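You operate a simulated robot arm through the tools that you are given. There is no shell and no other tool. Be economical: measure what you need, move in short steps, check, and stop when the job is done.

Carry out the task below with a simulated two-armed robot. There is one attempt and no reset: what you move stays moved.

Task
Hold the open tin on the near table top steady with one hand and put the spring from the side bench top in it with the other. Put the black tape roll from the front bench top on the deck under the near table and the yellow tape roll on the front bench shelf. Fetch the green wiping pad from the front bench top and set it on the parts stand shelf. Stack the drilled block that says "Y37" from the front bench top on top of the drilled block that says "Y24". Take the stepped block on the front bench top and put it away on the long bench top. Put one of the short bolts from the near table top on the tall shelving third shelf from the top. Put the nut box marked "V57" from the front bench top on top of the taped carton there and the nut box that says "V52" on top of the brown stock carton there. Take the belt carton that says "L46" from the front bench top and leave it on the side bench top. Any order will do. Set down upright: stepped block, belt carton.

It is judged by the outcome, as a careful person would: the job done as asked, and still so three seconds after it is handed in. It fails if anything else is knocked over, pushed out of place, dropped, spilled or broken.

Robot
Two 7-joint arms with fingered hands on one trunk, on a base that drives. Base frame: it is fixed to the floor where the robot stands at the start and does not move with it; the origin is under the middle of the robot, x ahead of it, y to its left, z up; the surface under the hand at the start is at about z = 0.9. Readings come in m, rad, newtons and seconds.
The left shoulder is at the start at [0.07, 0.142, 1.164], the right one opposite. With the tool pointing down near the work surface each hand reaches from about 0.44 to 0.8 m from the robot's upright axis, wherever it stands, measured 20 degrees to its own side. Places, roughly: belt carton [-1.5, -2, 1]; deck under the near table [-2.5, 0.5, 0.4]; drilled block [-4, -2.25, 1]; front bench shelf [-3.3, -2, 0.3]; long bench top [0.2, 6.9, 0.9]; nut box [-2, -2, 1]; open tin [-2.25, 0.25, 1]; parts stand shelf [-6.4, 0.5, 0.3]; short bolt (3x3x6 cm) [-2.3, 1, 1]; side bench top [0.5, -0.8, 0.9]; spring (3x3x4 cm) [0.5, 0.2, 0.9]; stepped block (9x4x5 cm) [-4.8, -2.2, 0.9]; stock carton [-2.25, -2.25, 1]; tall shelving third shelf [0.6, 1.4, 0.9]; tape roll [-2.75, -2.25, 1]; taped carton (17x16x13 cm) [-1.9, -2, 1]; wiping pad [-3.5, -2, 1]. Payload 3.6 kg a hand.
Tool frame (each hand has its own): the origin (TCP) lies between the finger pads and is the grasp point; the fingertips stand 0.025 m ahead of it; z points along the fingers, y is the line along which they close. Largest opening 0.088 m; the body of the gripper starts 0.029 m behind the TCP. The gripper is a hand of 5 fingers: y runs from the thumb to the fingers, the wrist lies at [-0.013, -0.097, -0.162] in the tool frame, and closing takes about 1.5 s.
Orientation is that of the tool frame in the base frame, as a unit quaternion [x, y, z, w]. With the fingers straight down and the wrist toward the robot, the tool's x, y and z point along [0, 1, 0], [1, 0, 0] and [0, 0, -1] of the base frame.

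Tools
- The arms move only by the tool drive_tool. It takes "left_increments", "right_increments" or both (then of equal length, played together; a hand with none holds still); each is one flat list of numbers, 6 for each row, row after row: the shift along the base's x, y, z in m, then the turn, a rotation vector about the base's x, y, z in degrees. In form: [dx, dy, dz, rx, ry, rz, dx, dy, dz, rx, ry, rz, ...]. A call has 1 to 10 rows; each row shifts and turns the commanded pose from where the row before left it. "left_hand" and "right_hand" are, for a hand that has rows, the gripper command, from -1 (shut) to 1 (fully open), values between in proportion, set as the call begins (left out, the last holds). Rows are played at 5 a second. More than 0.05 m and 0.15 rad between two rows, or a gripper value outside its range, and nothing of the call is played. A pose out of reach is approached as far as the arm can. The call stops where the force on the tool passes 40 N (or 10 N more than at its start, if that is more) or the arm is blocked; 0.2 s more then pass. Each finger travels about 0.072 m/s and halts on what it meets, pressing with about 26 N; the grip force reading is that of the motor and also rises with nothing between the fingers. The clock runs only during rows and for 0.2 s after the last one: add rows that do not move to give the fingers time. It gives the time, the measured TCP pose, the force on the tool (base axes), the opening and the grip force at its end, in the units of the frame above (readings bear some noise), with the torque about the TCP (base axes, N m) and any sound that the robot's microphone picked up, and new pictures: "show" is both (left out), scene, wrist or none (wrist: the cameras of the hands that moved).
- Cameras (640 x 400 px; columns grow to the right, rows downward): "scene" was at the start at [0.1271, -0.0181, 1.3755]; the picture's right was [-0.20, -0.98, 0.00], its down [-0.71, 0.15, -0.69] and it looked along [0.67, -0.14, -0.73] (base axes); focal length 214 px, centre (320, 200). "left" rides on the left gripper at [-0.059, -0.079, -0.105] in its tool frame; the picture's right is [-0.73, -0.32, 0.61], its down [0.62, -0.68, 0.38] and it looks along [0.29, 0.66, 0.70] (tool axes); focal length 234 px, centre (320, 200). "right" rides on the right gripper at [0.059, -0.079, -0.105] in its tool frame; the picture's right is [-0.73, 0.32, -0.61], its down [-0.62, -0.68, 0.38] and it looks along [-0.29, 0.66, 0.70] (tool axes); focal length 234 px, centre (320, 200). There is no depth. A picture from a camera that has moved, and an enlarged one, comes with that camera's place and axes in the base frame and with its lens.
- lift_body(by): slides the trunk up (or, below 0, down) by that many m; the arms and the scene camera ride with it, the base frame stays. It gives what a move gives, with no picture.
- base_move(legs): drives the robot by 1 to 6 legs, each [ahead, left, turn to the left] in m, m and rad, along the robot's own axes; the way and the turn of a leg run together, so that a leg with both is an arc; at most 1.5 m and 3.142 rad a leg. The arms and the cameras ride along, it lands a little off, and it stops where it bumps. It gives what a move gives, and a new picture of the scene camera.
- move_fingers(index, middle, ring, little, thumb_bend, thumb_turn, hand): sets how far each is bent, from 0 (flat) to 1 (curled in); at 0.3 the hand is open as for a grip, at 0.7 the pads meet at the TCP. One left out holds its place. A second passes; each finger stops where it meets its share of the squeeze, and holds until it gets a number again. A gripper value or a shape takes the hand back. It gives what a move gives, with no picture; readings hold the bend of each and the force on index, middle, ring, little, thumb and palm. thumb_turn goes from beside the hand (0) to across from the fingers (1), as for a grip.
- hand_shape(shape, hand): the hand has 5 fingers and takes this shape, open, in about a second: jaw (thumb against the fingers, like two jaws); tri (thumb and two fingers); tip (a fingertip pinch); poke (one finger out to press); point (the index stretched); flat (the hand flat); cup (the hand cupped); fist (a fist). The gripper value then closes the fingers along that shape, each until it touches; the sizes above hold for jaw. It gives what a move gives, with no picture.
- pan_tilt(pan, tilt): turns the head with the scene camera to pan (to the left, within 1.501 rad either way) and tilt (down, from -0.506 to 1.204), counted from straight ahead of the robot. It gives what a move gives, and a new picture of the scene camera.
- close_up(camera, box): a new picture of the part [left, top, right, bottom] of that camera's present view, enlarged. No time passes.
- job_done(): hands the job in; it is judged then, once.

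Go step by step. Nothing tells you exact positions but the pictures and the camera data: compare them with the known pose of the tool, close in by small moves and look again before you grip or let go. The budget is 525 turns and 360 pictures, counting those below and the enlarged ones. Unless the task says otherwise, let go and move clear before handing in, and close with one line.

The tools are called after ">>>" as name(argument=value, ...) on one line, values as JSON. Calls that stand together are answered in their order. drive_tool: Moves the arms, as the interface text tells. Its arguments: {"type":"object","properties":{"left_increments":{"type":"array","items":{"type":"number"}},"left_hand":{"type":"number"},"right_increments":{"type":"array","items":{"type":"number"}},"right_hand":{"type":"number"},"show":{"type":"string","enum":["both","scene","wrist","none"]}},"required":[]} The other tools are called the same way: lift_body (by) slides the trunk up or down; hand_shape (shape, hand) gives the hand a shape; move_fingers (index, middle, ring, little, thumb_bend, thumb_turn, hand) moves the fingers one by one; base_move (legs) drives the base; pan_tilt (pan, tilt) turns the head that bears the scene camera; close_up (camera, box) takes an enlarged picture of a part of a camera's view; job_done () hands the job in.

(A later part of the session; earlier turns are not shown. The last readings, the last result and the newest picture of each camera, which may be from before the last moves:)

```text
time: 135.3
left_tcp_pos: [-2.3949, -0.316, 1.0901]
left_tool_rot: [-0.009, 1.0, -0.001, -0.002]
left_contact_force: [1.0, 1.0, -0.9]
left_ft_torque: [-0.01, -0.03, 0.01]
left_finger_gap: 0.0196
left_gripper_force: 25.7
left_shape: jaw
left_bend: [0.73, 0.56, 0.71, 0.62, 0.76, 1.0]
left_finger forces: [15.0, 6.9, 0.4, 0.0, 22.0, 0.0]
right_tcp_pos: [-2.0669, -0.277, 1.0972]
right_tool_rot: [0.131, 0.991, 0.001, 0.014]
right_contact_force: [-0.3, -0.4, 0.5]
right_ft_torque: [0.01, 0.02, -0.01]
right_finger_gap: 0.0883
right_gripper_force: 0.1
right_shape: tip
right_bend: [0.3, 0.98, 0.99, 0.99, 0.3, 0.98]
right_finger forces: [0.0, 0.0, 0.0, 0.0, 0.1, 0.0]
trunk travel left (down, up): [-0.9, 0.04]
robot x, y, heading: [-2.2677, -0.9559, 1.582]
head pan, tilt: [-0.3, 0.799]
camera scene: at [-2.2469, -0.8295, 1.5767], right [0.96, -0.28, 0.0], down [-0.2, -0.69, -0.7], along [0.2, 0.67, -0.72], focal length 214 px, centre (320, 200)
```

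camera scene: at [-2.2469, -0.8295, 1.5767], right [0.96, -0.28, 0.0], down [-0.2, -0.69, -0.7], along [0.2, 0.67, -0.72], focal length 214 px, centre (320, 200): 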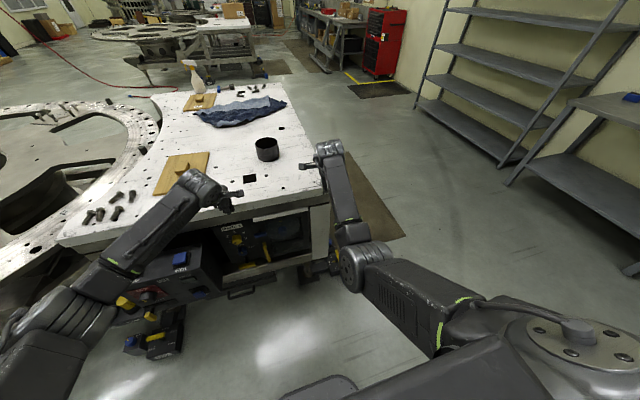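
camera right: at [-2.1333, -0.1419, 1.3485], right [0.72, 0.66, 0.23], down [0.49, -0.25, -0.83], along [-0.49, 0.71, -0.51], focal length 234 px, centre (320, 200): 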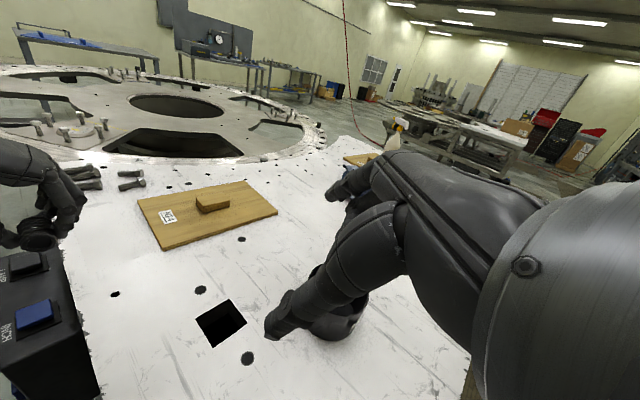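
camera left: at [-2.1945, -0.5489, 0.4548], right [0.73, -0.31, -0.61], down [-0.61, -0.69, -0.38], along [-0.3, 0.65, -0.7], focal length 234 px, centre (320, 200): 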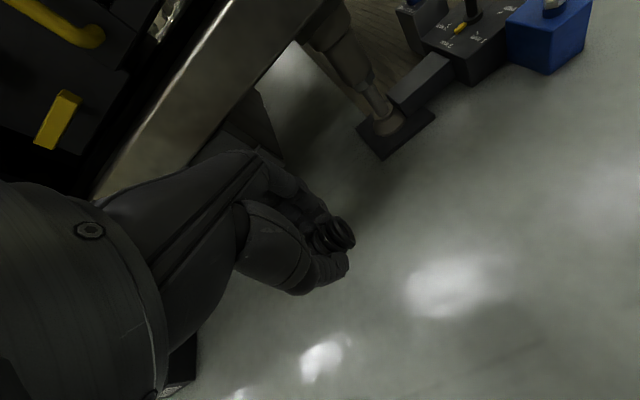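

The right arm now mirrors the left. I'll finish levelling it by drawing it back slightly, then drive in towards the tin.

>>> drive_tool(right_increments=[0, -0.03, 0.01, 0, 0, 5, 0, -0.03, 0.01, 0, 0, 5, 0, -0.03, 0.01, -0.5, 1.5, 5], left_increments=[0, 0, 0.02, 0, 0, 0, 0, 0, 0.02, 0, 0, 0, 0, -0.01, 0.02, 0, 0, 0], show="none")

>>> drive_tool(right_increments=[-0.02, 0.03, 0, 0, 0, 7, -0.02, 0.03, 0, 0, 0, 7, -0.02, 0.03, 0, 0, 0, 7, -0.02, 0.03, 0, 0, 0, 7], show="none")

```text
time: 136.2
left_tcp_pos: [-2.397, -0.3266, 1.15]
left_tool_rot: [-0.009, 1.0, 0.0, 0.0]
left_contact_force: [-0.5, -0.6, 0.0]
left_ft_torque: [-0.01, -0.01, -0.01]
left_finger_gap: 0.0196
left_gripper_force: 26.5
left_shape: jaw
left_bend: [0.73, 0.56, 0.71, 0.62, 0.76, 1.0]
left_finger forces: [15.0, 6.9, 0.4, 0.0, 22.0, 0.1]
right_tcp_pos: [-2.1761, -0.3267, 1.0777]
right_tool_rot: [0.019, 1.0, 0.0, 0.01]
right_contact_force: [-0.5, 0.0, 0.2]
right_ft_torque: [-0.03, 0.0, -0.02]
right_finger_gap: 0.0881
right_gripper_force: 0.0
right_shape: tip
right_bend: [0.3, 0.98, 0.99, 0.99, 0.3, 0.98]
right_finger forces: [0.0, 0.0, 0.0, 0.1, 0.1, 0.1]
right hand out of reach, approached as far as the arm can: row 1, 2, 3
trunk travel left (down, up): [-0.9, 0.04]
robot x, y, heading: [-2.2707, -0.9531, 1.588]
head pan, tilt: [-0.3, 0.799]
```

```text
time: 137.2
left_tcp_pos: [-2.3964, -0.3275, 1.1501]
left_tool_rot: [-0.007, 1.0, 0.0, -0.001]
left_contact_force: [-0.3, -0.9, 0.3]
left_ft_torque: [-0.03, 0.01, 0.0]
left_finger_gap: 0.0195
left_gripper_force: 25.5
left_shape: jaw
left_bend: [0.73, 0.56, 0.71, 0.62, 0.76, 1.0]
left_finger forces: [15.0, 6.9, 0.4, 0.0, 21.8, 0.0]
right_tcp_pos: [-2.3256, -0.2572, 1.0663]
right_tool_rot: [-0.157, 0.988, -0.001, 0.011]
right_contact_force: [-0.1, -0.1, -0.3]
right_ft_torque: [0.01, -0.02, -0.04]
right_finger_gap: 0.0881
right_gripper_force: 0.0
right_shape: tip
right_bend: [0.3, 0.98, 0.99, 0.99, 0.3, 0.98]
right_finger forces: [0.0, 0.0, 0.0, 0.0, 0.0, 0.0]
right hand out of reach, approached as far as the arm can: row 1, 2, 3, 4
trunk travel left (down, up): [-0.9, 0.04]
robot x, y, heading: [-2.2679, -0.9592, 1.583]
head pan, tilt: [-0.3, 0.799]
```

The right hand drifted towards the left one. I'll move it back to its own side and test a lower height.

>>> drive_tool(right_increments=[0.03, -0.02, -0.01, 0, 0, -5, 0.03, -0.02, -0.01, 0, 0, -5, 0.03, -0.02, 0, 0, 0, -5, 0.03, -0.02, 0, 0, 0, -4, 0.03, 0, 0, 0, 0, 0], show="scene")

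>>> drive_tool(right_increments=[0.01, 0.0, 0.03, 0, 0, 0, 0.01, 0.0, 0.03, 0, 0, 0, 0.01, 0.0, 0.03, 0, 0, 0], show="none")

```text
time: 138.3
left_tcp_pos: [-2.393, -0.3268, 1.1492]
left_tool_rot: [-0.008, 1.0, -0.001, -0.002]
left_contact_force: [0.3, -0.2, -0.6]
left_ft_torque: [0.0, 0.02, 0.02]
left_finger_gap: 0.0195
left_gripper_force: 26.3
left_shape: jaw
left_bend: [0.73, 0.56, 0.71, 0.62, 0.76, 1.0]
left_finger forces: [15.0, 6.9, 0.3, 0.1, 21.9, 0.0]
right_tcp_pos: [-2.2105, -0.2355, 1.0137]
right_tool_rot: [0.004, 1.0, -0.005, 0.008]
right_contact_force: [-0.7, 0.8, 0.1]
right_ft_torque: [-0.02, 0.04, -0.04]
right_finger_gap: 0.088
right_gripper_force: 0.0
right_shape: tip
right_bend: [0.3, 0.98, 0.99, 0.99, 0.3, 0.98]
right_finger forces: [0.0, 0.0, 0.1, 0.1, 0.0, 0.0]
right hand out of reach, approached as far as the arm can: row 1, 2, 3, 4, 5
trunk travel left (down, up): [-0.9, 0.04]
robot x, y, heading: [-2.271, -0.9551, 1.586]
head pan, tilt: [-0.3, 0.799]
camera scene: at [-2.2458, -0.8292, 1.5766], right [0.96, -0.28, 0.0], down [-0.2, -0.69, -0.7], along [0.2, 0.67, -0.72], focal length 214 px, centre (320, 200)
```

scene: 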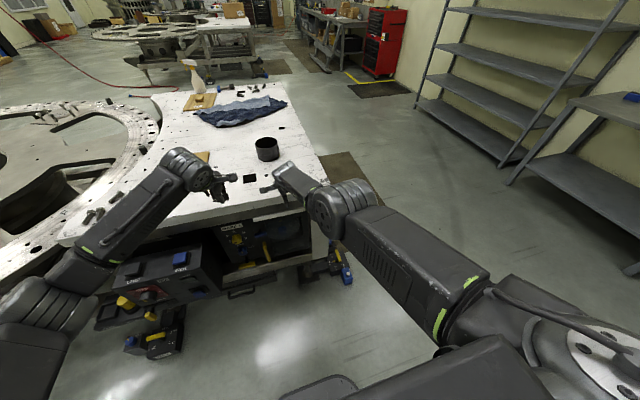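

```text
time: 139.2
left_tcp_pos: [-2.3954, -0.3263, 1.1492]
left_tool_rot: [-0.008, 1.0, -0.001, -0.001]
left_contact_force: [0.1, -0.4, -0.6]
left_ft_torque: [0.02, 0.0, -0.01]
left_finger_gap: 0.0194
left_gripper_force: 26.4
left_shape: jaw
left_bend: [0.73, 0.56, 0.71, 0.62, 0.76, 1.0]
left_finger forces: [15.0, 6.9, 0.4, 0.1, 21.8, 0.0]
right_tcp_pos: [-2.1868, -0.208, 1.0988]
right_tool_rot: [0.005, 1.0, -0.004, 0.01]
right_contact_force: [-0.5, -0.2, -0.5]
right_ft_torque: [-0.03, 0.01, -0.03]
right_finger_gap: 0.0881
right_gripper_force: 0.1
right_shape: tip
right_bend: [0.3, 0.98, 0.99, 0.99, 0.3, 0.98]
right_finger forces: [0.0, 0.0, 0.0, 0.0, 0.0, 0.0]
right hand out of reach, approached as far as the arm can: row 1, 2, 3
trunk travel left (down, up): [-0.9, 0.04]
robot x, y, heading: [-2.2667, -0.9565, 1.587]
head pan, tilt: [-0.3, 0.799]
```

In this posture the right hand reaches well forward (0.75 m ahead, near the midline). I'll drive forward so that this reach lands on the tin's near wall.

>>> base_move(legs=[[0.27, 0.03, 0]])

>>> drive_tool(right_increments=[0, 0, 0.0, 0, 0, 0], show="wrist")

>>> close_up(camera="scene", box=[180, 130, 400, 270])

```text
time: 141.1
left_tcp_pos: [-2.4296, -0.0567, 1.1512]
left_tool_rot: [-0.008, 1.0, 0.001, -0.002]
left_contact_force: [-0.1, 0.4, -0.2]
left_ft_torque: [0.01, 0.0, 0.02]
left_finger_gap: 0.0195
left_gripper_force: 26.1
left_shape: jaw
left_bend: [0.73, 0.56, 0.71, 0.62, 0.76, 1.0]
left_finger forces: [15.0, 6.9, 0.4, 0.0, 21.9, 0.1]
right_tcp_pos: [-2.2214, 0.0619, 1.1001]
right_tool_rot: [0.004, 1.0, -0.003, 0.009]
right_contact_force: [0.7, 0.1, 0.2]
right_ft_torque: [-0.02, -0.01, 0.03]
right_finger_gap: 0.0884
right_gripper_force: 0.0
right_shape: tip
right_bend: [0.3, 0.98, 0.99, 0.99, 0.3, 0.98]
right_finger forces: [0.0, 0.0, 0.0, 0.0, 0.1, 0.0]
trunk travel left (down, up): [-0.9, 0.04]
robot x, y, heading: [-2.2984, -0.6861, 1.587]
head pan, tilt: [-0.3, 0.799]
camera scene: at [-2.2814, -0.561, 1.5769], right [0.96, -0.28, 0.0], down [-0.2, -0.69, -0.7], along [0.19, 0.67, -0.72], focal length 214 px, centre (320, 200)
```

scene: 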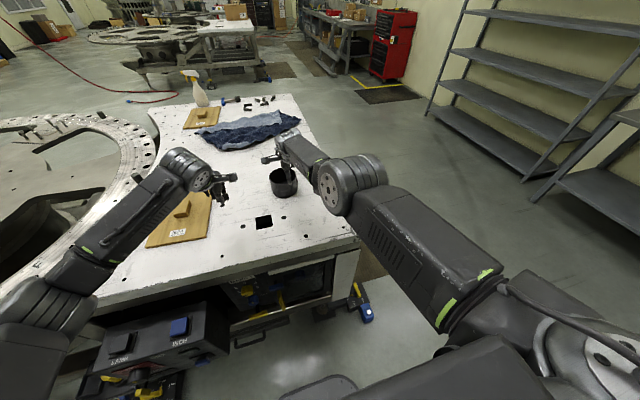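

```text
time: 141.5
left_tcp_pos: [-2.4295, -0.0566, 1.149]
left_tool_rot: [-0.009, 1.0, 0.0, -0.002]
left_contact_force: [0.1, -0.4, -0.5]
left_ft_torque: [-0.01, -0.03, 0.01]
left_finger_gap: 0.0199
left_gripper_force: 25.9
left_shape: jaw
left_bend: [0.73, 0.56, 0.71, 0.62, 0.76, 1.0]
left_finger forces: [15.0, 6.8, 0.4, 0.0, 21.9, 0.1]
right_tcp_pos: [-2.2213, 0.0627, 1.0986]
right_tool_rot: [0.003, 1.0, -0.004, 0.008]
right_contact_force: [-0.6, 0.7, 0.5]
right_ft_torque: [0.03, 0.03, 0.0]
right_finger_gap: 0.0878
right_gripper_force: 0.1
right_shape: tip
right_bend: [0.3, 0.98, 0.99, 0.99, 0.3, 0.98]
right_finger forces: [0.1, 0.1, 0.0, 0.0, 0.0, 0.1]
trunk travel left (down, up): [-0.9, 0.04]
robot x, y, heading: [-2.3014, -0.6858, 1.584]
head pan, tilt: [-0.3, 0.799]
camera right: at [-2.2823, -0.0162, 1.2032], right [0.72, 0.32, 0.62], down [0.63, -0.69, -0.37], along [0.31, 0.65, -0.7], focal length 234 px, centre (320, 200)
```

right: 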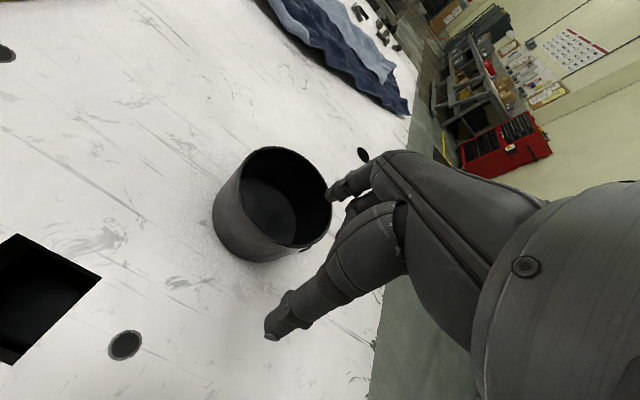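

```text
2.86 times, centred on (290, 200) of scene
camera zoom: at [-2.2816, -0.559, 1.5767], right [0.96, -0.28, 0.0], down [-0.2, -0.69, -0.7], along [0.19, 0.67, -0.72], focal length 613 px, centre (406, 200)
```

zoom: 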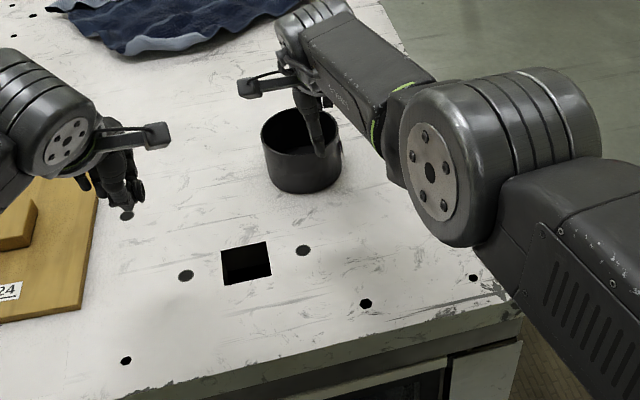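

The tin's centre is about (−2.239, 0.132). The right hand is almost over its near wall; I'll line it up and lower it astride the rim.

>>> drive_tool(right_increments=[-0.007, 0.014, -0.02, 0, 0, 0, 0, 0, -0.02, 0, 0, 0], show="wrist")

```text
time: 142.1
left_tcp_pos: [-2.4297, -0.0557, 1.1491]
left_tool_rot: [-0.008, 1.0, 0.0, -0.002]
left_contact_force: [-0.9, 0.0, -0.7]
left_ft_torque: [-0.03, 0.06, -0.01]
left_finger_gap: 0.0195
left_gripper_force: 26.1
left_shape: jaw
left_bend: [0.73, 0.56, 0.71, 0.62, 0.76, 1.0]
left_finger forces: [14.9, 6.8, 0.4, 0.0, 21.9, 0.0]
right_tcp_pos: [-2.2227, 0.0559, 1.0624]
right_tool_rot: [0.005, 1.0, -0.005, 0.009]
right_contact_force: [0.4, -0.1, -0.1]
right_ft_torque: [0.01, -0.01, 0.0]
right_finger_gap: 0.0877
right_gripper_force: 0.1
right_shape: tip
right_bend: [0.3, 0.98, 0.99, 0.99, 0.3, 0.98]
right_finger forces: [0.1, 0.0, 0.0, 0.0, 0.0, 0.0]
right hand out of reach, approached as far as the arm can: row 1, 2
trunk travel left (down, up): [-0.9, 0.04]
robot x, y, heading: [-2.3001, -0.6872, 1.588]
head pan, tilt: [-0.3, 0.799]
camera right: at [-2.283, -0.0231, 1.1667], right [0.72, 0.32, 0.62], down [0.63, -0.69, -0.37], along [0.31, 0.65, -0.7], focal length 234 px, centre (320, 200)
```

right: 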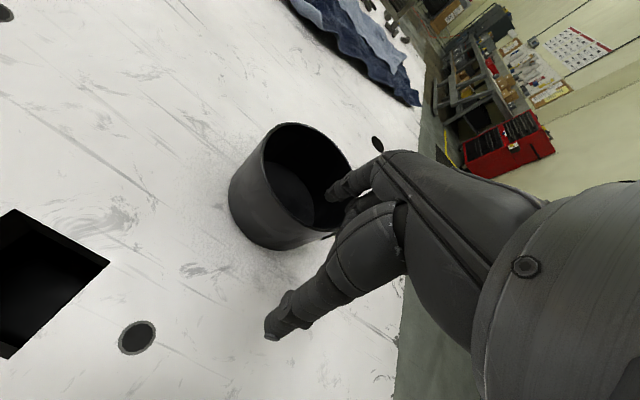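

The right arm is at full stretch here, so I'll edge the base closer.

>>> drive_tool(right_increments=[0, 0, 0.02, 0, 0, 0], show="none")

>>> base_move(legs=[[0.07, 0, 0]])

```text
time: 142.5
left_tcp_pos: [-2.4308, -0.0552, 1.1495]
left_tool_rot: [-0.009, 1.0, 0.0, -0.001]
left_contact_force: [-0.7, -0.3, 0.5]
left_ft_torque: [0.0, 0.02, -0.01]
left_finger_gap: 0.0198
left_gripper_force: 26.2
left_shape: jaw
left_bend: [0.73, 0.56, 0.71, 0.62, 0.76, 1.0]
left_finger forces: [15.0, 6.9, 0.4, 0.0, 21.9, 0.1]
right_tcp_pos: [-2.2241, 0.0591, 1.082]
right_tool_rot: [0.003, 1.0, -0.005, 0.009]
right_contact_force: [0.4, -0.1, 0.3]
right_ft_torque: [-0.04, -0.01, 0.0]
right_finger_gap: 0.0878
right_gripper_force: 0.0
right_shape: tip
right_bend: [0.3, 0.98, 0.99, 0.99, 0.3, 0.98]
right_finger forces: [0.1, 0.1, 0.0, 0.1, 0.0, 0.1]
right hand out of reach, approached as far as the arm can: row 1
trunk travel left (down, up): [-0.9, 0.04]
robot x, y, heading: [-2.3002, -0.6866, 1.589]
head pan, tilt: [-0.3, 0.799]
```

```text
time: 143.5
left_tcp_pos: [-2.4314, 0.0055, 1.153]
left_tool_rot: [-0.01, 1.0, 0.003, -0.002]
left_contact_force: [0.3, -1.3, 0.5]
left_ft_torque: [0.03, 0.0, -0.02]
left_finger_gap: 0.0197
left_gripper_force: 26.5
left_shape: jaw
left_bend: [0.73, 0.56, 0.71, 0.62, 0.76, 1.0]
left_finger forces: [15.0, 6.9, 0.4, 0.0, 22.0, 0.0]
right_tcp_pos: [-2.2261, 0.1206, 1.0855]
right_tool_rot: [0.003, 1.0, -0.002, 0.009]
right_contact_force: [-0.2, -0.6, 0.7]
right_ft_torque: [0.02, 0.01, 0.03]
right_finger_gap: 0.0879
right_gripper_force: 0.2
right_shape: tip
right_bend: [0.3, 0.98, 0.99, 0.99, 0.3, 0.98]
right_finger forces: [0.0, 0.1, 0.0, 0.1, 0.0, 0.1]
trunk travel left (down, up): [-0.9, 0.04]
robot x, y, heading: [-2.3057, -0.6154, 1.586]
head pan, tilt: [-0.3, 0.799]
camera scene: at [-2.2827, -0.4999, 1.5775], right [0.96, -0.28, 0.0], down [-0.2, -0.68, -0.7], along [0.19, 0.67, -0.71], focal length 214 px, centre (320, 200)
```

scene: 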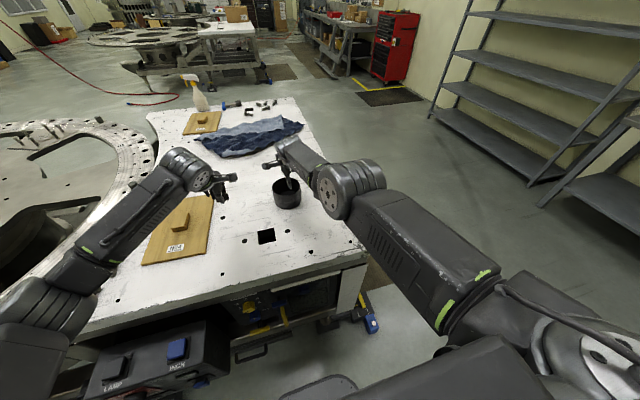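

Now the right hand is in easy range. I'll bring it back over the near wall at y about 0.077, then lower it astride the rim.

>>> drive_tool(right_increments=[0, -0.022, 0, 0, 0, 0, 0, -0.022, -0.01, 0, 0, 0, 0, 0, -0.02, 0, 0, 0], show="wrist")

>>> close_up(camera="scene", box=[200, 120, 380, 250])

```text
time: 144.3
left_tcp_pos: [-2.4319, 0.0135, 1.1484]
left_tool_rot: [-0.01, 1.0, -0.002, -0.001]
left_contact_force: [0.5, 0.2, -1.2]
left_ft_torque: [0.0, 0.0, -0.01]
left_finger_gap: 0.0196
left_gripper_force: 26.4
left_shape: jaw
left_bend: [0.73, 0.56, 0.71, 0.62, 0.76, 1.0]
left_finger forces: [15.1, 6.9, 0.4, 0.0, 21.9, 0.0]
right_tcp_pos: [-2.2297, 0.1188, 1.0447]
right_tool_rot: [0.003, 1.0, -0.007, 0.009]
right_contact_force: [-0.3, 0.8, -0.7]
right_ft_torque: [-0.03, -0.02, 0.01]
right_finger_gap: 0.0878
right_gripper_force: 0.1
right_shape: tip
right_bend: [0.3, 0.98, 0.99, 0.99, 0.3, 0.98]
right_finger forces: [0.0, 0.1, 0.1, 0.0, 0.0, 0.0]
right hand out of reach, approached as far as the arm can: row 1, 2, 3
trunk travel left (down, up): [-0.9, 0.04]
robot x, y, heading: [-2.302, -0.6166, 1.588]
head pan, tilt: [-0.3, 0.799]
camera right: at [-2.2899, 0.0409, 1.1494], right [0.72, 0.33, 0.62], down [0.63, -0.69, -0.36], along [0.31, 0.65, -0.7], focal length 234 px, centre (320, 200)
```

right: 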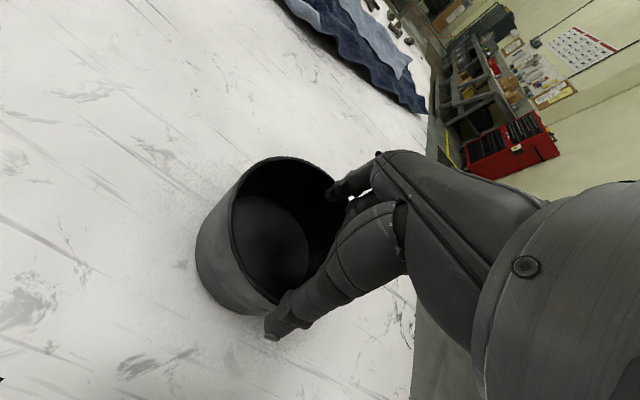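

```text
3.08 times, centred on (290, 185) of scene
camera zoom: at [-2.2828, -0.4881, 1.5764], right [0.96, -0.28, 0.0], down [-0.2, -0.69, -0.7], along [0.19, 0.67, -0.72], focal length 660 px, centre (412, 246)
```

zoom: 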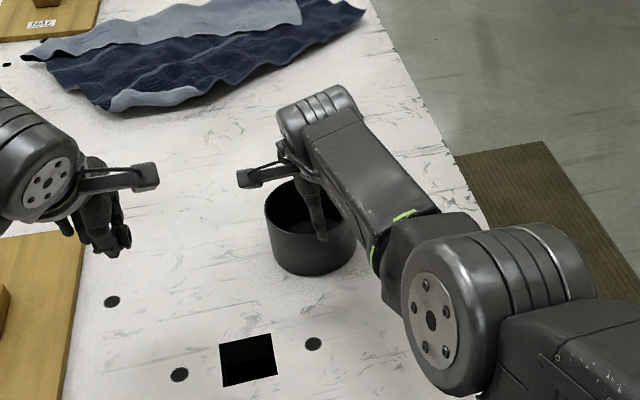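

It can't pull back in this posture, but it lowers fine, so I'll set the fore-aft position with the base instead.

>>> drive_tool(right_increments=[0, 0, 0.02, 0, 0, 0], show="none")

>>> base_move(legs=[[-0.042, 0, 0]])

>>> drive_tool(right_increments=[0, 0, -0.01, 0, 0, 0], show="wrist")

```text
time: 144.7
left_tcp_pos: [-2.4329, 0.011, 1.1505]
left_tool_rot: [-0.009, 1.0, -0.001, -0.002]
left_contact_force: [0.7, 0.2, 0.2]
left_ft_torque: [0.01, -0.01, 0.0]
left_finger_gap: 0.0194
left_gripper_force: 25.9
left_shape: jaw
left_bend: [0.73, 0.56, 0.71, 0.62, 0.76, 1.0]
left_finger forces: [15.1, 6.8, 0.4, 0.0, 21.9, 0.1]
right_tcp_pos: [-2.2286, 0.1151, 1.068]
right_tool_rot: [0.003, 1.0, -0.004, 0.009]
right_contact_force: [-0.4, -0.3, 0.4]
right_ft_torque: [-0.01, 0.0, 0.01]
right_finger_gap: 0.0878
right_gripper_force: 0.1
right_shape: tip
right_bend: [0.3, 0.98, 0.99, 0.99, 0.3, 0.98]
right_finger forces: [0.0, 0.0, 0.0, 0.0, 0.0, 0.0]
trunk travel left (down, up): [-0.9, 0.04]
robot x, y, heading: [-2.303, -0.6168, 1.586]
head pan, tilt: [-0.3, 0.799]
```

```text
time: 145.6
left_tcp_pos: [-2.4307, -0.0219, 1.1442]
left_tool_rot: [-0.009, 1.0, -0.004, -0.002]
left_contact_force: [0.8, 1.2, -1.4]
left_ft_torque: [-0.01, 0.0, 0.02]
left_finger_gap: 0.0194
left_gripper_force: 26.4
left_shape: jaw
left_bend: [0.73, 0.56, 0.71, 0.62, 0.76, 1.0]
left_finger forces: [15.0, 6.8, 0.3, 0.1, 21.8, 0.0]
right_tcp_pos: [-2.2277, 0.084, 1.0604]
right_tool_rot: [0.004, 1.0, -0.009, 0.008]
right_contact_force: [-0.2, 0.8, -0.7]
right_ft_torque: [-0.02, 0.0, 0.01]
right_finger_gap: 0.0878
right_gripper_force: 0.1
right_shape: tip
right_bend: [0.3, 0.98, 0.99, 0.99, 0.3, 0.98]
right_finger forces: [0.0, 0.1, 0.0, 0.0, 0.1, 0.0]
trunk travel left (down, up): [-0.9, 0.04]
robot x, y, heading: [-2.3034, -0.6577, 1.588]
head pan, tilt: [-0.3, 0.799]
camera scene: at [-2.2823, -0.5212, 1.5755], right [0.96, -0.28, 0.0], down [-0.2, -0.69, -0.69], along [0.19, 0.66, -0.72], focal length 214 px, centre (320, 200)
```

scene: 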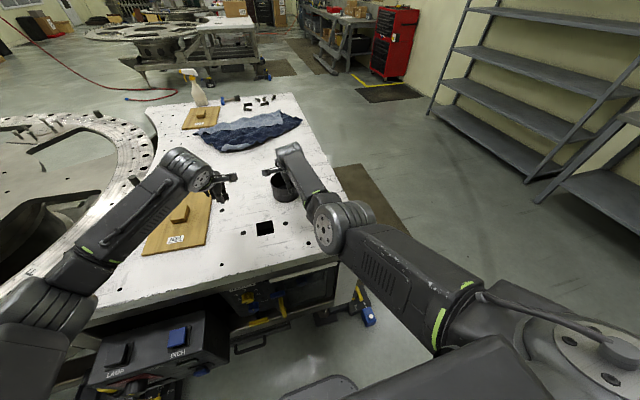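

```text
time: 146.0
left_tcp_pos: [-2.4308, -0.0306, 1.1497]
left_tool_rot: [-0.01, 1.0, -0.001, -0.001]
left_contact_force: [0.0, 0.2, 0.3]
left_ft_torque: [-0.02, -0.01, 0.02]
left_finger_gap: 0.0196
left_gripper_force: 25.7
left_shape: jaw
left_bend: [0.73, 0.56, 0.71, 0.62, 0.76, 1.0]
left_finger forces: [15.0, 6.8, 0.3, 0.0, 21.8, 0.1]
right_tcp_pos: [-2.2266, 0.074, 1.0581]
right_tool_rot: [0.003, 1.0, -0.005, 0.008]
right_contact_force: [-0.3, -0.4, 0.2]
right_ft_torque: [0.0, 0.0, 0.0]
right_finger_gap: 0.088
right_gripper_force: 0.1
right_shape: tip
right_bend: [0.3, 0.98, 0.99, 0.99, 0.3, 0.98]
right_finger forces: [0.0, 0.0, 0.0, 0.0, 0.0, 0.0]
trunk travel left (down, up): [-0.9, 0.04]
robot x, y, heading: [-2.3015, -0.6567, 1.587]
head pan, tilt: [-0.3, 0.799]
camera right: at [-2.2876, -0.0041, 1.162], right [0.72, 0.32, 0.62], down [0.63, -0.69, -0.37], along [0.31, 0.65, -0.7], focal length 234 px, centre (320, 200)
```

right: 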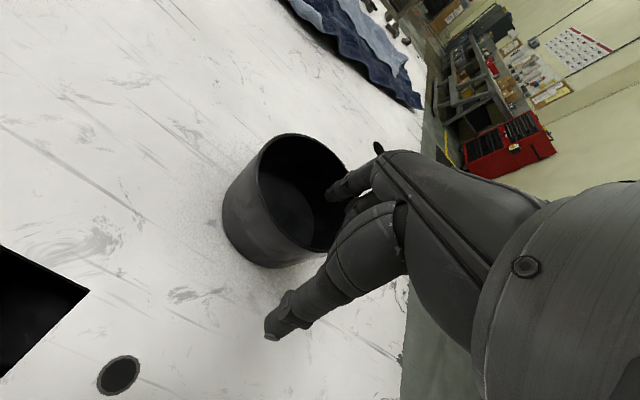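

The index is above the inside and the thumb is outside the near wall. I'll lower astride the rim.

>>> drive_tool(right_increments=[0, 0.004, -0.016, 0, 0, 0, 0, 0, -0.016, 0, 0, 0, 0, 0, -0.012, 0, 0, 0], show="wrist")

>>> close_up(camera="scene", box=[230, 130, 350, 230])

```text
time: 146.8
left_tcp_pos: [-2.4315, -0.0341, 1.1524]
left_tool_rot: [-0.009, 1.0, 0.002, 0.0]
left_contact_force: [0.8, 0.3, -0.1]
left_ft_torque: [0.02, 0.02, 0.0]
left_finger_gap: 0.0196
left_gripper_force: 25.4
left_shape: jaw
left_bend: [0.73, 0.56, 0.71, 0.62, 0.76, 1.0]
left_finger forces: [15.0, 6.9, 0.3, 0.0, 22.0, 0.1]
right_tcp_pos: [-2.2223, 0.0666, 1.0202]
right_tool_rot: [0.004, 1.0, 0.001, 0.009]
right_contact_force: [1.8, 0.7, 22.1]
right_ft_torque: [0.29, -0.2, -0.03]
right_finger_gap: 0.0879
right_gripper_force: 0.0
right_shape: tip
right_bend: [0.3, 1.0, 0.99, 0.99, 0.3, 0.98]
right_finger forces: [0.0, 21.2, 0.0, 0.0, 0.0, 0.1]
right hand out of reach, approached as far as the arm can: row 1, 2, 3
trunk travel left (down, up): [-0.9, 0.04]
robot x, y, heading: [-2.305, -0.6575, 1.591]
head pan, tilt: [-0.3, 0.799]
camera right: at [-2.2815, -0.013, 1.1228], right [0.72, 0.32, 0.62], down [0.63, -0.69, -0.37], along [0.31, 0.66, -0.69], focal length 234 px, centre (320, 200)
```

right: 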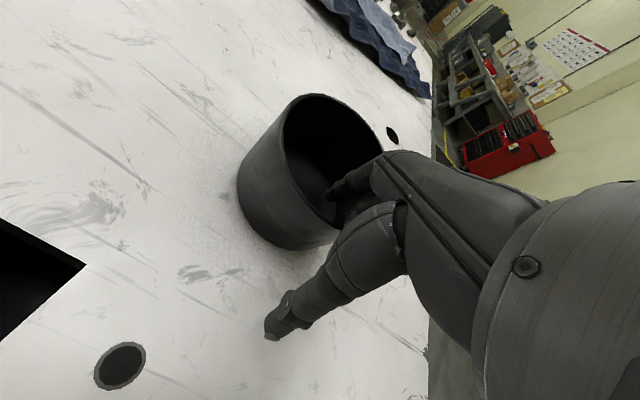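

```text
4.00 times, centred on (290, 180) of scene
camera zoom: at [-2.2829, -0.5384, 1.5778], right [0.96, -0.28, 0.0], down [-0.2, -0.69, -0.7], along [0.2, 0.67, -0.71], focal length 858 px, centre (440, 280)
```

zoom: 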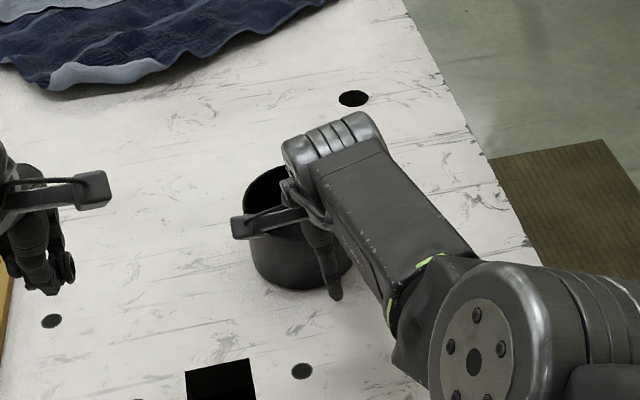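

The curled middle finger is resting on the rim, which already presses the tin down. I'll close the thumb and index on the wall and see whether they grip it.

>>> drive_tool(right_increments=[0, 0.004, 0.003, 0, 0, 0, 0, 0, 0, 0, 0, 0, 0, 0, 0, 0, 0, 0, 0, 0, 0, 0, 0, 0, 0, 0, 0, 0, 0, 0, 0, 0, 0, 0, 0, 0, 0, 0, 0, 0, 0, 0], right_hand=-1, show="wrist")

>>> close_up(camera="scene", box=[230, 130, 350, 230])

```text
time: 148.4
left_tcp_pos: [-2.4303, -0.0326, 1.1511]
left_tool_rot: [-0.008, 1.0, 0.001, -0.001]
left_contact_force: [0.0, 0.2, -0.2]
left_ft_torque: [-0.03, 0.02, 0.0]
left_finger_gap: 0.0197
left_gripper_force: 26.1
left_shape: jaw
left_bend: [0.73, 0.56, 0.71, 0.62, 0.76, 1.0]
left_finger forces: [15.0, 6.9, 0.3, 0.0, 21.9, 0.0]
right_tcp_pos: [-2.2191, 0.0664, 1.0189]
right_tool_rot: [0.004, 1.0, -0.003, 0.008]
right_contact_force: [0.3, 2.4, 20.8]
right_ft_torque: [0.43, -0.17, -0.02]
right_finger_gap: 0.0017
right_gripper_force: 25.8
right_shape: tip
right_bend: [0.73, 1.0, 1.0, 1.0, 0.38, 1.0]
right_finger forces: [23.2, 24.8, 0.0, 0.0, 18.5, 0.0]
right hand out of reach, approached as far as the arm can: row 1
trunk travel left (down, up): [-0.9, 0.04]
robot x, y, heading: [-2.3037, -0.6565, 1.592]
head pan, tilt: [-0.3, 0.799]
camera right: at [-2.28, -0.0122, 1.123], right [0.72, 0.32, 0.62], down [0.63, -0.69, -0.37], along [0.31, 0.65, -0.69], focal length 234 px, centre (320, 200)
```

right: 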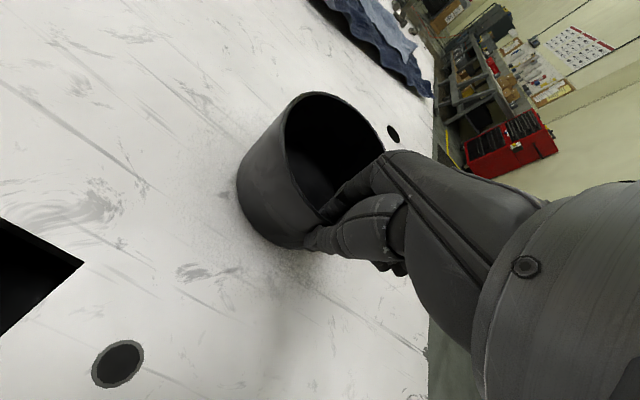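

```text
4.00 times, centred on (290, 180) of scene
camera zoom: at [-2.2826, -0.5366, 1.5771], right [0.96, -0.28, 0.0], down [-0.2, -0.69, -0.7], along [0.19, 0.67, -0.71], focal length 858 px, centre (440, 280)
```

zoom: 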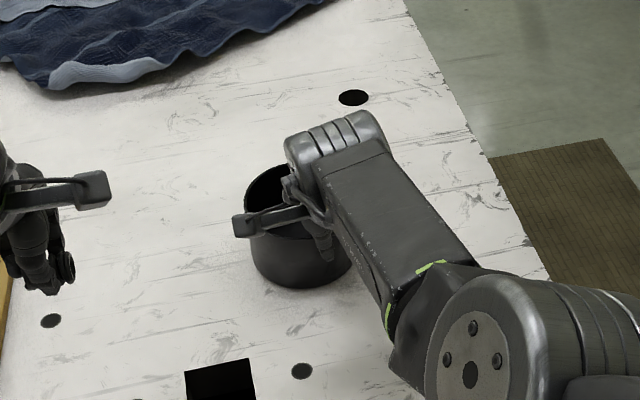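

The right hand now pinches the tin wall firmly. Next I'll yaw the left hand so its wrist comes from the left, staying high as it approaches the tin.

>>> move_fingers(hand="left", ring=1, little=1)

>>> drive_tool(left_increments=[0, 0.02, 0.01, 0, 0, -8, 0, 0.02, 0.01, 0, 0, -8, 0, 0.02, 0.01, 0, 0, -8, 0, 0.02, 0.01, 0, 0, -8, 0, 0.02, 0.0, 0, 0, -8, 0, 0.02, 0, 0, 0, -8, 0, 0.02, 0, 0, 0, -8], show="both")

```text
time: 149.4
left_tcp_pos: [-2.4306, -0.0328, 1.1516]
left_tool_rot: [-0.009, 1.0, 0.001, -0.002]
left_contact_force: [0.0, -0.2, -0.9]
left_ft_torque: [0.01, -0.04, 0.01]
left_finger_gap: 0.0143
left_gripper_force: 22.3
left_shape: fingers
left_bend: [0.73, 0.56, 1.0, 1.0, 0.76, 1.0]
left_finger forces: [14.9, 7.3, 0.0, 0.0, 22.1, 0.0]
right_tcp_pos: [-2.2193, 0.0671, 1.0188]
right_tool_rot: [0.003, 1.0, -0.002, 0.009]
right_contact_force: [2.0, 3.1, 22.0]
right_ft_torque: [0.44, -0.17, 0.0]
right_finger_gap: 0.0016
right_gripper_force: 25.8
right_shape: tip
right_bend: [0.73, 1.0, 1.0, 1.0, 0.38, 1.0]
right_finger forces: [23.4, 25.0, 0.0, 0.1, 18.4, 0.0]
trunk travel left (down, up): [-0.9, 0.04]
robot x, y, heading: [-2.3026, -0.6572, 1.59]
head pan, tilt: [-0.3, 0.799]
```

```text
time: 151.0
left_tcp_pos: [-2.4221, 0.0461, 1.1757]
left_tool_rot: [0.462, 0.887, 0.002, -0.002]
left_contact_force: [0.7, -0.1, -0.8]
left_ft_torque: [-0.01, -0.03, 0.02]
left_finger_gap: 0.0146
left_gripper_force: 22.1
left_shape: fingers
left_bend: [0.73, 0.56, 1.0, 1.0, 0.76, 1.0]
left_finger forces: [14.7, 7.1, 0.0, 0.0, 21.9, 0.1]
left hand out of reach, approached as far as the arm can: row 6, 7
right_tcp_pos: [-2.2206, 0.0671, 1.0183]
right_tool_rot: [0.003, 1.0, -0.004, 0.009]
right_contact_force: [0.9, 1.2, 17.9]
right_ft_torque: [0.26, -0.16, -0.01]
right_finger_gap: 0.0012
right_gripper_force: 25.7
right_shape: tip
right_bend: [0.73, 1.0, 1.0, 1.0, 0.37, 1.0]
right_finger forces: [21.9, 19.3, 0.0, 0.0, 20.5, 0.0]
trunk travel left (down, up): [-0.9, 0.04]
robot x, y, heading: [-2.3043, -0.6575, 1.587]
head pan, tilt: [-0.3, 0.799]
camera scene: at [-2.2827, -0.5362, 1.577], right [0.96, -0.28, 0.0], down [-0.2, -0.69, -0.7], along [0.2, 0.67, -0.72], focal length 214 px, centre (320, 200)
camera left: at [-2.4532, -0.048, 1.2801], right [0.15, -0.78, -0.61], down [-0.92, 0.12, -0.38], along [0.37, 0.62, -0.69], focal length 234 px, centre (320, 200)
```

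scene: 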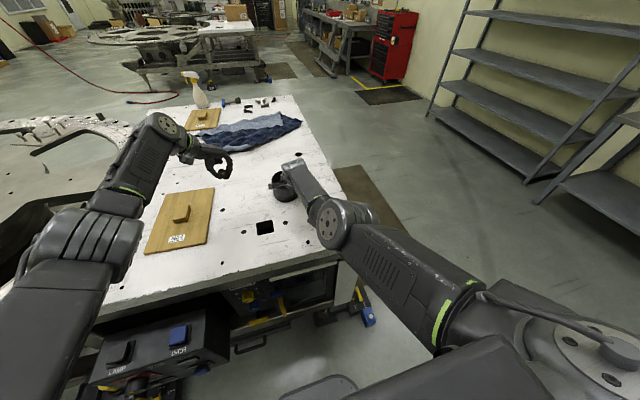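
left: 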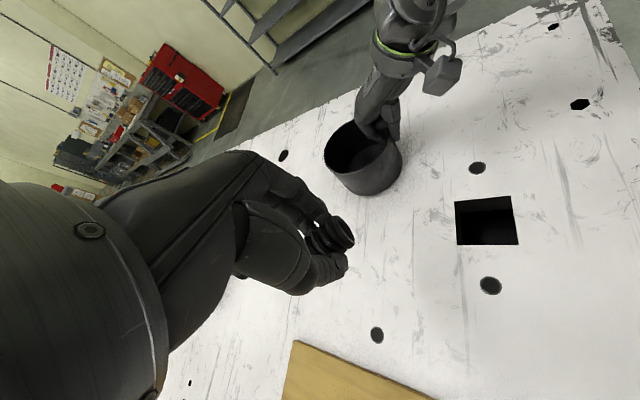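

I'll move the left hand over towards the tin at this yaw and see how far it follows.

>>> drive_tool(left_increments=[0.03, 0.015, 0, 0, 0, 0, 0.03, 0.015, 0, 0, 0, 0, 0.03, 0.015, 0, 0, 0, 0], show="none")

```text
time: 151.8
left_tcp_pos: [-2.3607, 0.0469, 1.1656]
left_tool_rot: [0.461, 0.887, 0.001, -0.002]
left_contact_force: [0.6, -0.1, -0.1]
left_ft_torque: [0.02, 0.0, -0.01]
left_finger_gap: 0.0142
left_gripper_force: 21.8
left_shape: fingers
left_bend: [0.73, 0.56, 1.0, 1.0, 0.76, 1.0]
left_finger forces: [14.7, 7.2, 0.0, 0.0, 21.8, 0.0]
left hand out of reach, approached as far as the arm can: row 1, 2, 3
right_tcp_pos: [-2.2194, 0.0678, 1.0186]
right_tool_rot: [0.003, 1.0, -0.004, 0.008]
right_contact_force: [0.4, 1.2, 17.6]
right_ft_torque: [0.27, -0.12, -0.01]
right_finger_gap: 0.0016
right_gripper_force: 26.3
right_shape: tip
right_bend: [0.73, 1.0, 1.0, 1.0, 0.37, 1.0]
right_finger forces: [22.7, 18.7, 0.0, 0.0, 20.2, 0.0]
trunk travel left (down, up): [-0.9, 0.04]
robot x, y, heading: [-2.2994, -0.659, 1.589]
head pan, tilt: [-0.3, 0.799]
```

It follows sideways but not forward. I'll try lower, which should extend the reach.

>>> drive_tool(left_increments=[0.01, 0.01, -0.03, 0, 0, 0, 0.01, 0.02, -0.03, 0, 0, 0, 0.01, 0.03, -0.03, 0, 0, 0], show="scene")

```text
time: 152.6
left_tcp_pos: [-2.3424, 0.0353, 1.0998]
left_tool_rot: [0.461, 0.888, 0.002, -0.003]
left_contact_force: [0.3, -0.5, 0.6]
left_ft_torque: [0.02, 0.05, -0.04]
left_finger_gap: 0.0145
left_gripper_force: 21.8
left_shape: fingers
left_bend: [0.73, 0.56, 1.0, 1.0, 0.76, 1.0]
left_finger forces: [14.7, 7.2, 0.0, 0.1, 22.0, 0.1]
left hand out of reach, approached as far as the arm can: row 1, 2, 3
right_tcp_pos: [-2.2189, 0.0678, 1.0186]
right_tool_rot: [0.003, 1.0, -0.004, 0.007]
right_contact_force: [0.6, 0.8, 18.9]
right_ft_torque: [0.23, -0.22, 0.03]
right_finger_gap: 0.0015
right_gripper_force: 26.4
right_shape: tip
right_bend: [0.73, 1.0, 1.0, 1.0, 0.37, 1.0]
right_finger forces: [21.8, 19.7, 0.1, 0.1, 20.6, 0.0]
trunk travel left (down, up): [-0.9, 0.04]
robot x, y, heading: [-2.3054, -0.6632, 1.589]
head pan, tilt: [-0.3, 0.799]
camera scene: at [-2.2828, -0.5361, 1.5771], right [0.96, -0.28, 0.0], down [-0.2, -0.69, -0.7], along [0.2, 0.67, -0.72], focal length 214 px, centre (320, 200)
```

scene: 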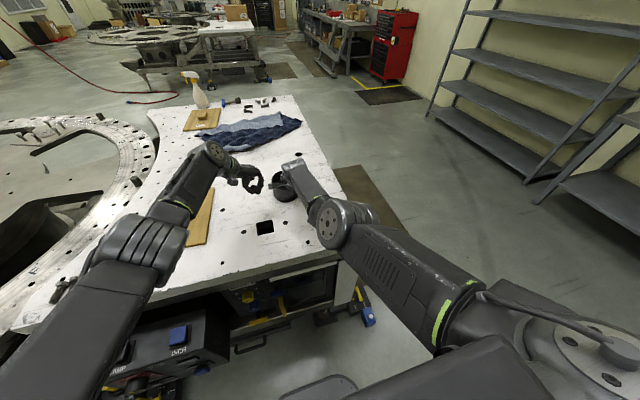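

The left is at full stretch too, so I need to be about 6 cm closer. I'll release the tin, rise, move the base in, and re-grip with the right hand yawed onto the right wall.

>>> drive_tool(right_increments=[0, 0, 0, 0, 0, 0, 0, 0, 0, 0, 0, 0, 0, 0, 0, 0, 0, 0, 0, 0, 0, 0, 0, 0, 0, 0, 0, 0, 0, 0, 0, 0, 0.02, 0, 0, 0, 0, 0, 0.02, 0, 0, 0, 0, 0, 0.02, 0, 0, 0, 0, 0, 0.02, 0, 0, 0], right_hand=1, left_increments=[-0.01, 0, 0, 0, 0, 0, -0.01, 0, 0, 0, 0, 0, -0.01, 0, 0, 0, 0, 0, -0.01, 0, 0, 0, 0, 0, -0.01, 0, 0, 0, 0, 0, 0, 0, 0.0, 0, 0, 0, 0, 0, 0.0, 0, 0, 0, 0, 0, 0.0, 0, 0, 0, 0, 0, 0.0, 0, 0, 0], show="none")

>>> base_move(legs=[[0.06, 0, 0]])

>>> drive_tool(right_increments=[0.01, 0, 0, 0, 0, 8, 0.01, 0, 0, 0, 0, 8, 0.01, 0, 0, 0, 0, 8, 0.01, 0, 0, 0, 0, 8, 0, 0, 0, 0, 0, 8, 0, 0, 0, 0, 0, 8], show="both")

```text
time: 154.6
left_tcp_pos: [-2.3927, 0.0387, 1.0961]
left_tool_rot: [0.462, 0.887, -0.001, -0.002]
left_contact_force: [0.2, -0.5, -0.4]
left_ft_torque: [-0.04, -0.02, 0.0]
left_finger_gap: 0.0145
left_gripper_force: 21.7
left_shape: fingers
left_bend: [0.73, 0.56, 1.0, 1.0, 0.76, 1.0]
left_finger forces: [14.7, 7.0, 0.1, 0.0, 21.8, 0.0]
right_tcp_pos: [-2.2192, 0.0696, 1.0957]
right_tool_rot: [0.003, 1.0, -0.005, 0.009]
right_contact_force: [0.2, -0.9, 0.2]
right_ft_torque: [-0.03, -0.01, 0.0]
right_finger_gap: 0.0875
right_gripper_force: 0.0
right_shape: tip
right_bend: [0.3, 0.98, 0.99, 0.99, 0.3, 0.98]
right_finger forces: [0.0, 0.0, 0.0, 0.0, 0.0, 0.1]
trunk travel left (down, up): [-0.9, 0.04]
robot x, y, heading: [-2.3032, -0.6551, 1.587]
head pan, tilt: [-0.3, 0.799]
```

```text
time: 155.6
left_tcp_pos: [-2.3932, 0.0906, 1.1011]
left_tool_rot: [0.461, 0.887, 0.004, -0.003]
left_contact_force: [-0.7, 0.3, 0.0]
left_ft_torque: [0.03, 0.0, 0.02]
left_finger_gap: 0.0144
left_gripper_force: 21.8
left_shape: fingers
left_bend: [0.73, 0.56, 1.0, 1.0, 0.76, 1.0]
left_finger forces: [14.8, 7.1, 0.0, 0.1, 21.9, 0.0]
right_tcp_pos: [-2.2203, 0.1222, 1.1]
right_tool_rot: [0.003, 1.0, -0.002, 0.009]
right_contact_force: [0.0, -0.6, 0.6]
right_ft_torque: [0.0, -0.01, 0.0]
right_finger_gap: 0.0877
right_gripper_force: 0.0
right_shape: tip
right_bend: [0.3, 0.98, 0.99, 0.99, 0.3, 0.98]
right_finger forces: [0.1, 0.0, 0.0, 0.0, 0.1, 0.1]
trunk travel left (down, up): [-0.9, 0.04]
robot x, y, heading: [-2.3041, -0.5993, 1.591]
head pan, tilt: [-0.3, 0.799]
camera scene: at [-2.283, -0.4822, 1.5776], right [0.96, -0.28, 0.0], down [-0.2, -0.68, -0.7], along [0.19, 0.67, -0.71], focal length 214 px, centre (320, 200)
```

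scene: 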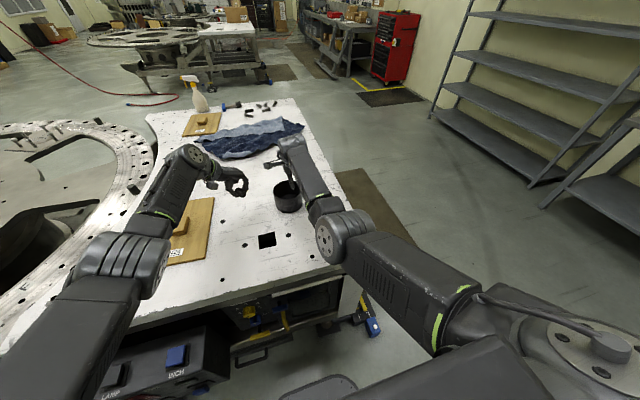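

```text
time: 156.9
left_tcp_pos: [-2.394, 0.0982, 1.0964]
left_tool_rot: [0.462, 0.887, 0.0, -0.002]
left_contact_force: [0.0, -1.1, -0.6]
left_ft_torque: [0.0, -0.02, 0.04]
left_finger_gap: 0.0147
left_gripper_force: 22.0
left_shape: fingers
left_bend: [0.73, 0.56, 1.0, 1.0, 0.76, 1.0]
left_finger forces: [14.7, 7.0, 0.0, 0.0, 21.9, 0.0]
right_tcp_pos: [-2.2459, 0.1449, 1.1025]
right_tool_rot: [-0.065, 0.998, -0.003, 0.017]
right_contact_force: [0.7, 0.8, 0.0]
right_ft_torque: [-0.01, 0.02, -0.01]
right_finger_gap: 0.0878
right_gripper_force: 0.0
right_shape: tip
right_bend: [0.3, 0.98, 0.99, 0.99, 0.3, 0.98]
right_finger forces: [0.0, 0.0, 0.1, 0.0, 0.1, 0.1]
right hand out of reach, approached as far as the arm can: row 1, 2, 3, 4, 5, 6
trunk travel left (down, up): [-0.9, 0.04]
robot x, y, heading: [-2.3069, -0.6004, 1.589]
head pan, tilt: [-0.3, 0.799]
camera scene: at [-2.2831, -0.4717, 1.5766], right [0.96, -0.28, 0.0], down [-0.2, -0.69, -0.7], along [0.19, 0.67, -0.72], focal length 214 px, centre (320, 200)
camera right: at [-2.2964, 0.0592, 1.2047], right [0.65, 0.42, 0.63], down [0.72, -0.59, -0.35], along [0.23, 0.69, -0.69], focal length 234 px, centre (320, 200)
```

scene: 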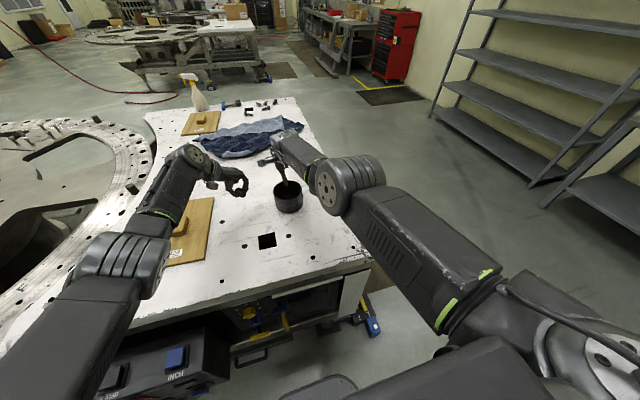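
right: 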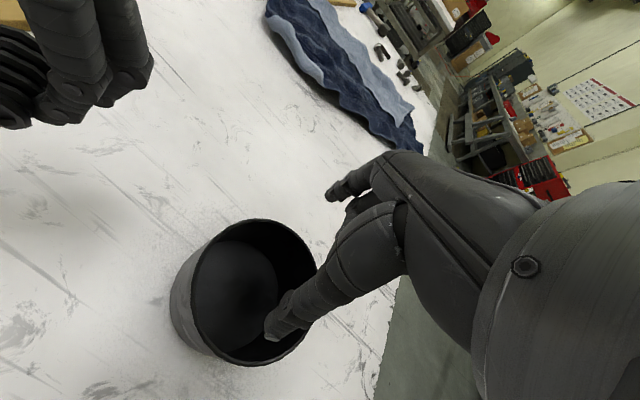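

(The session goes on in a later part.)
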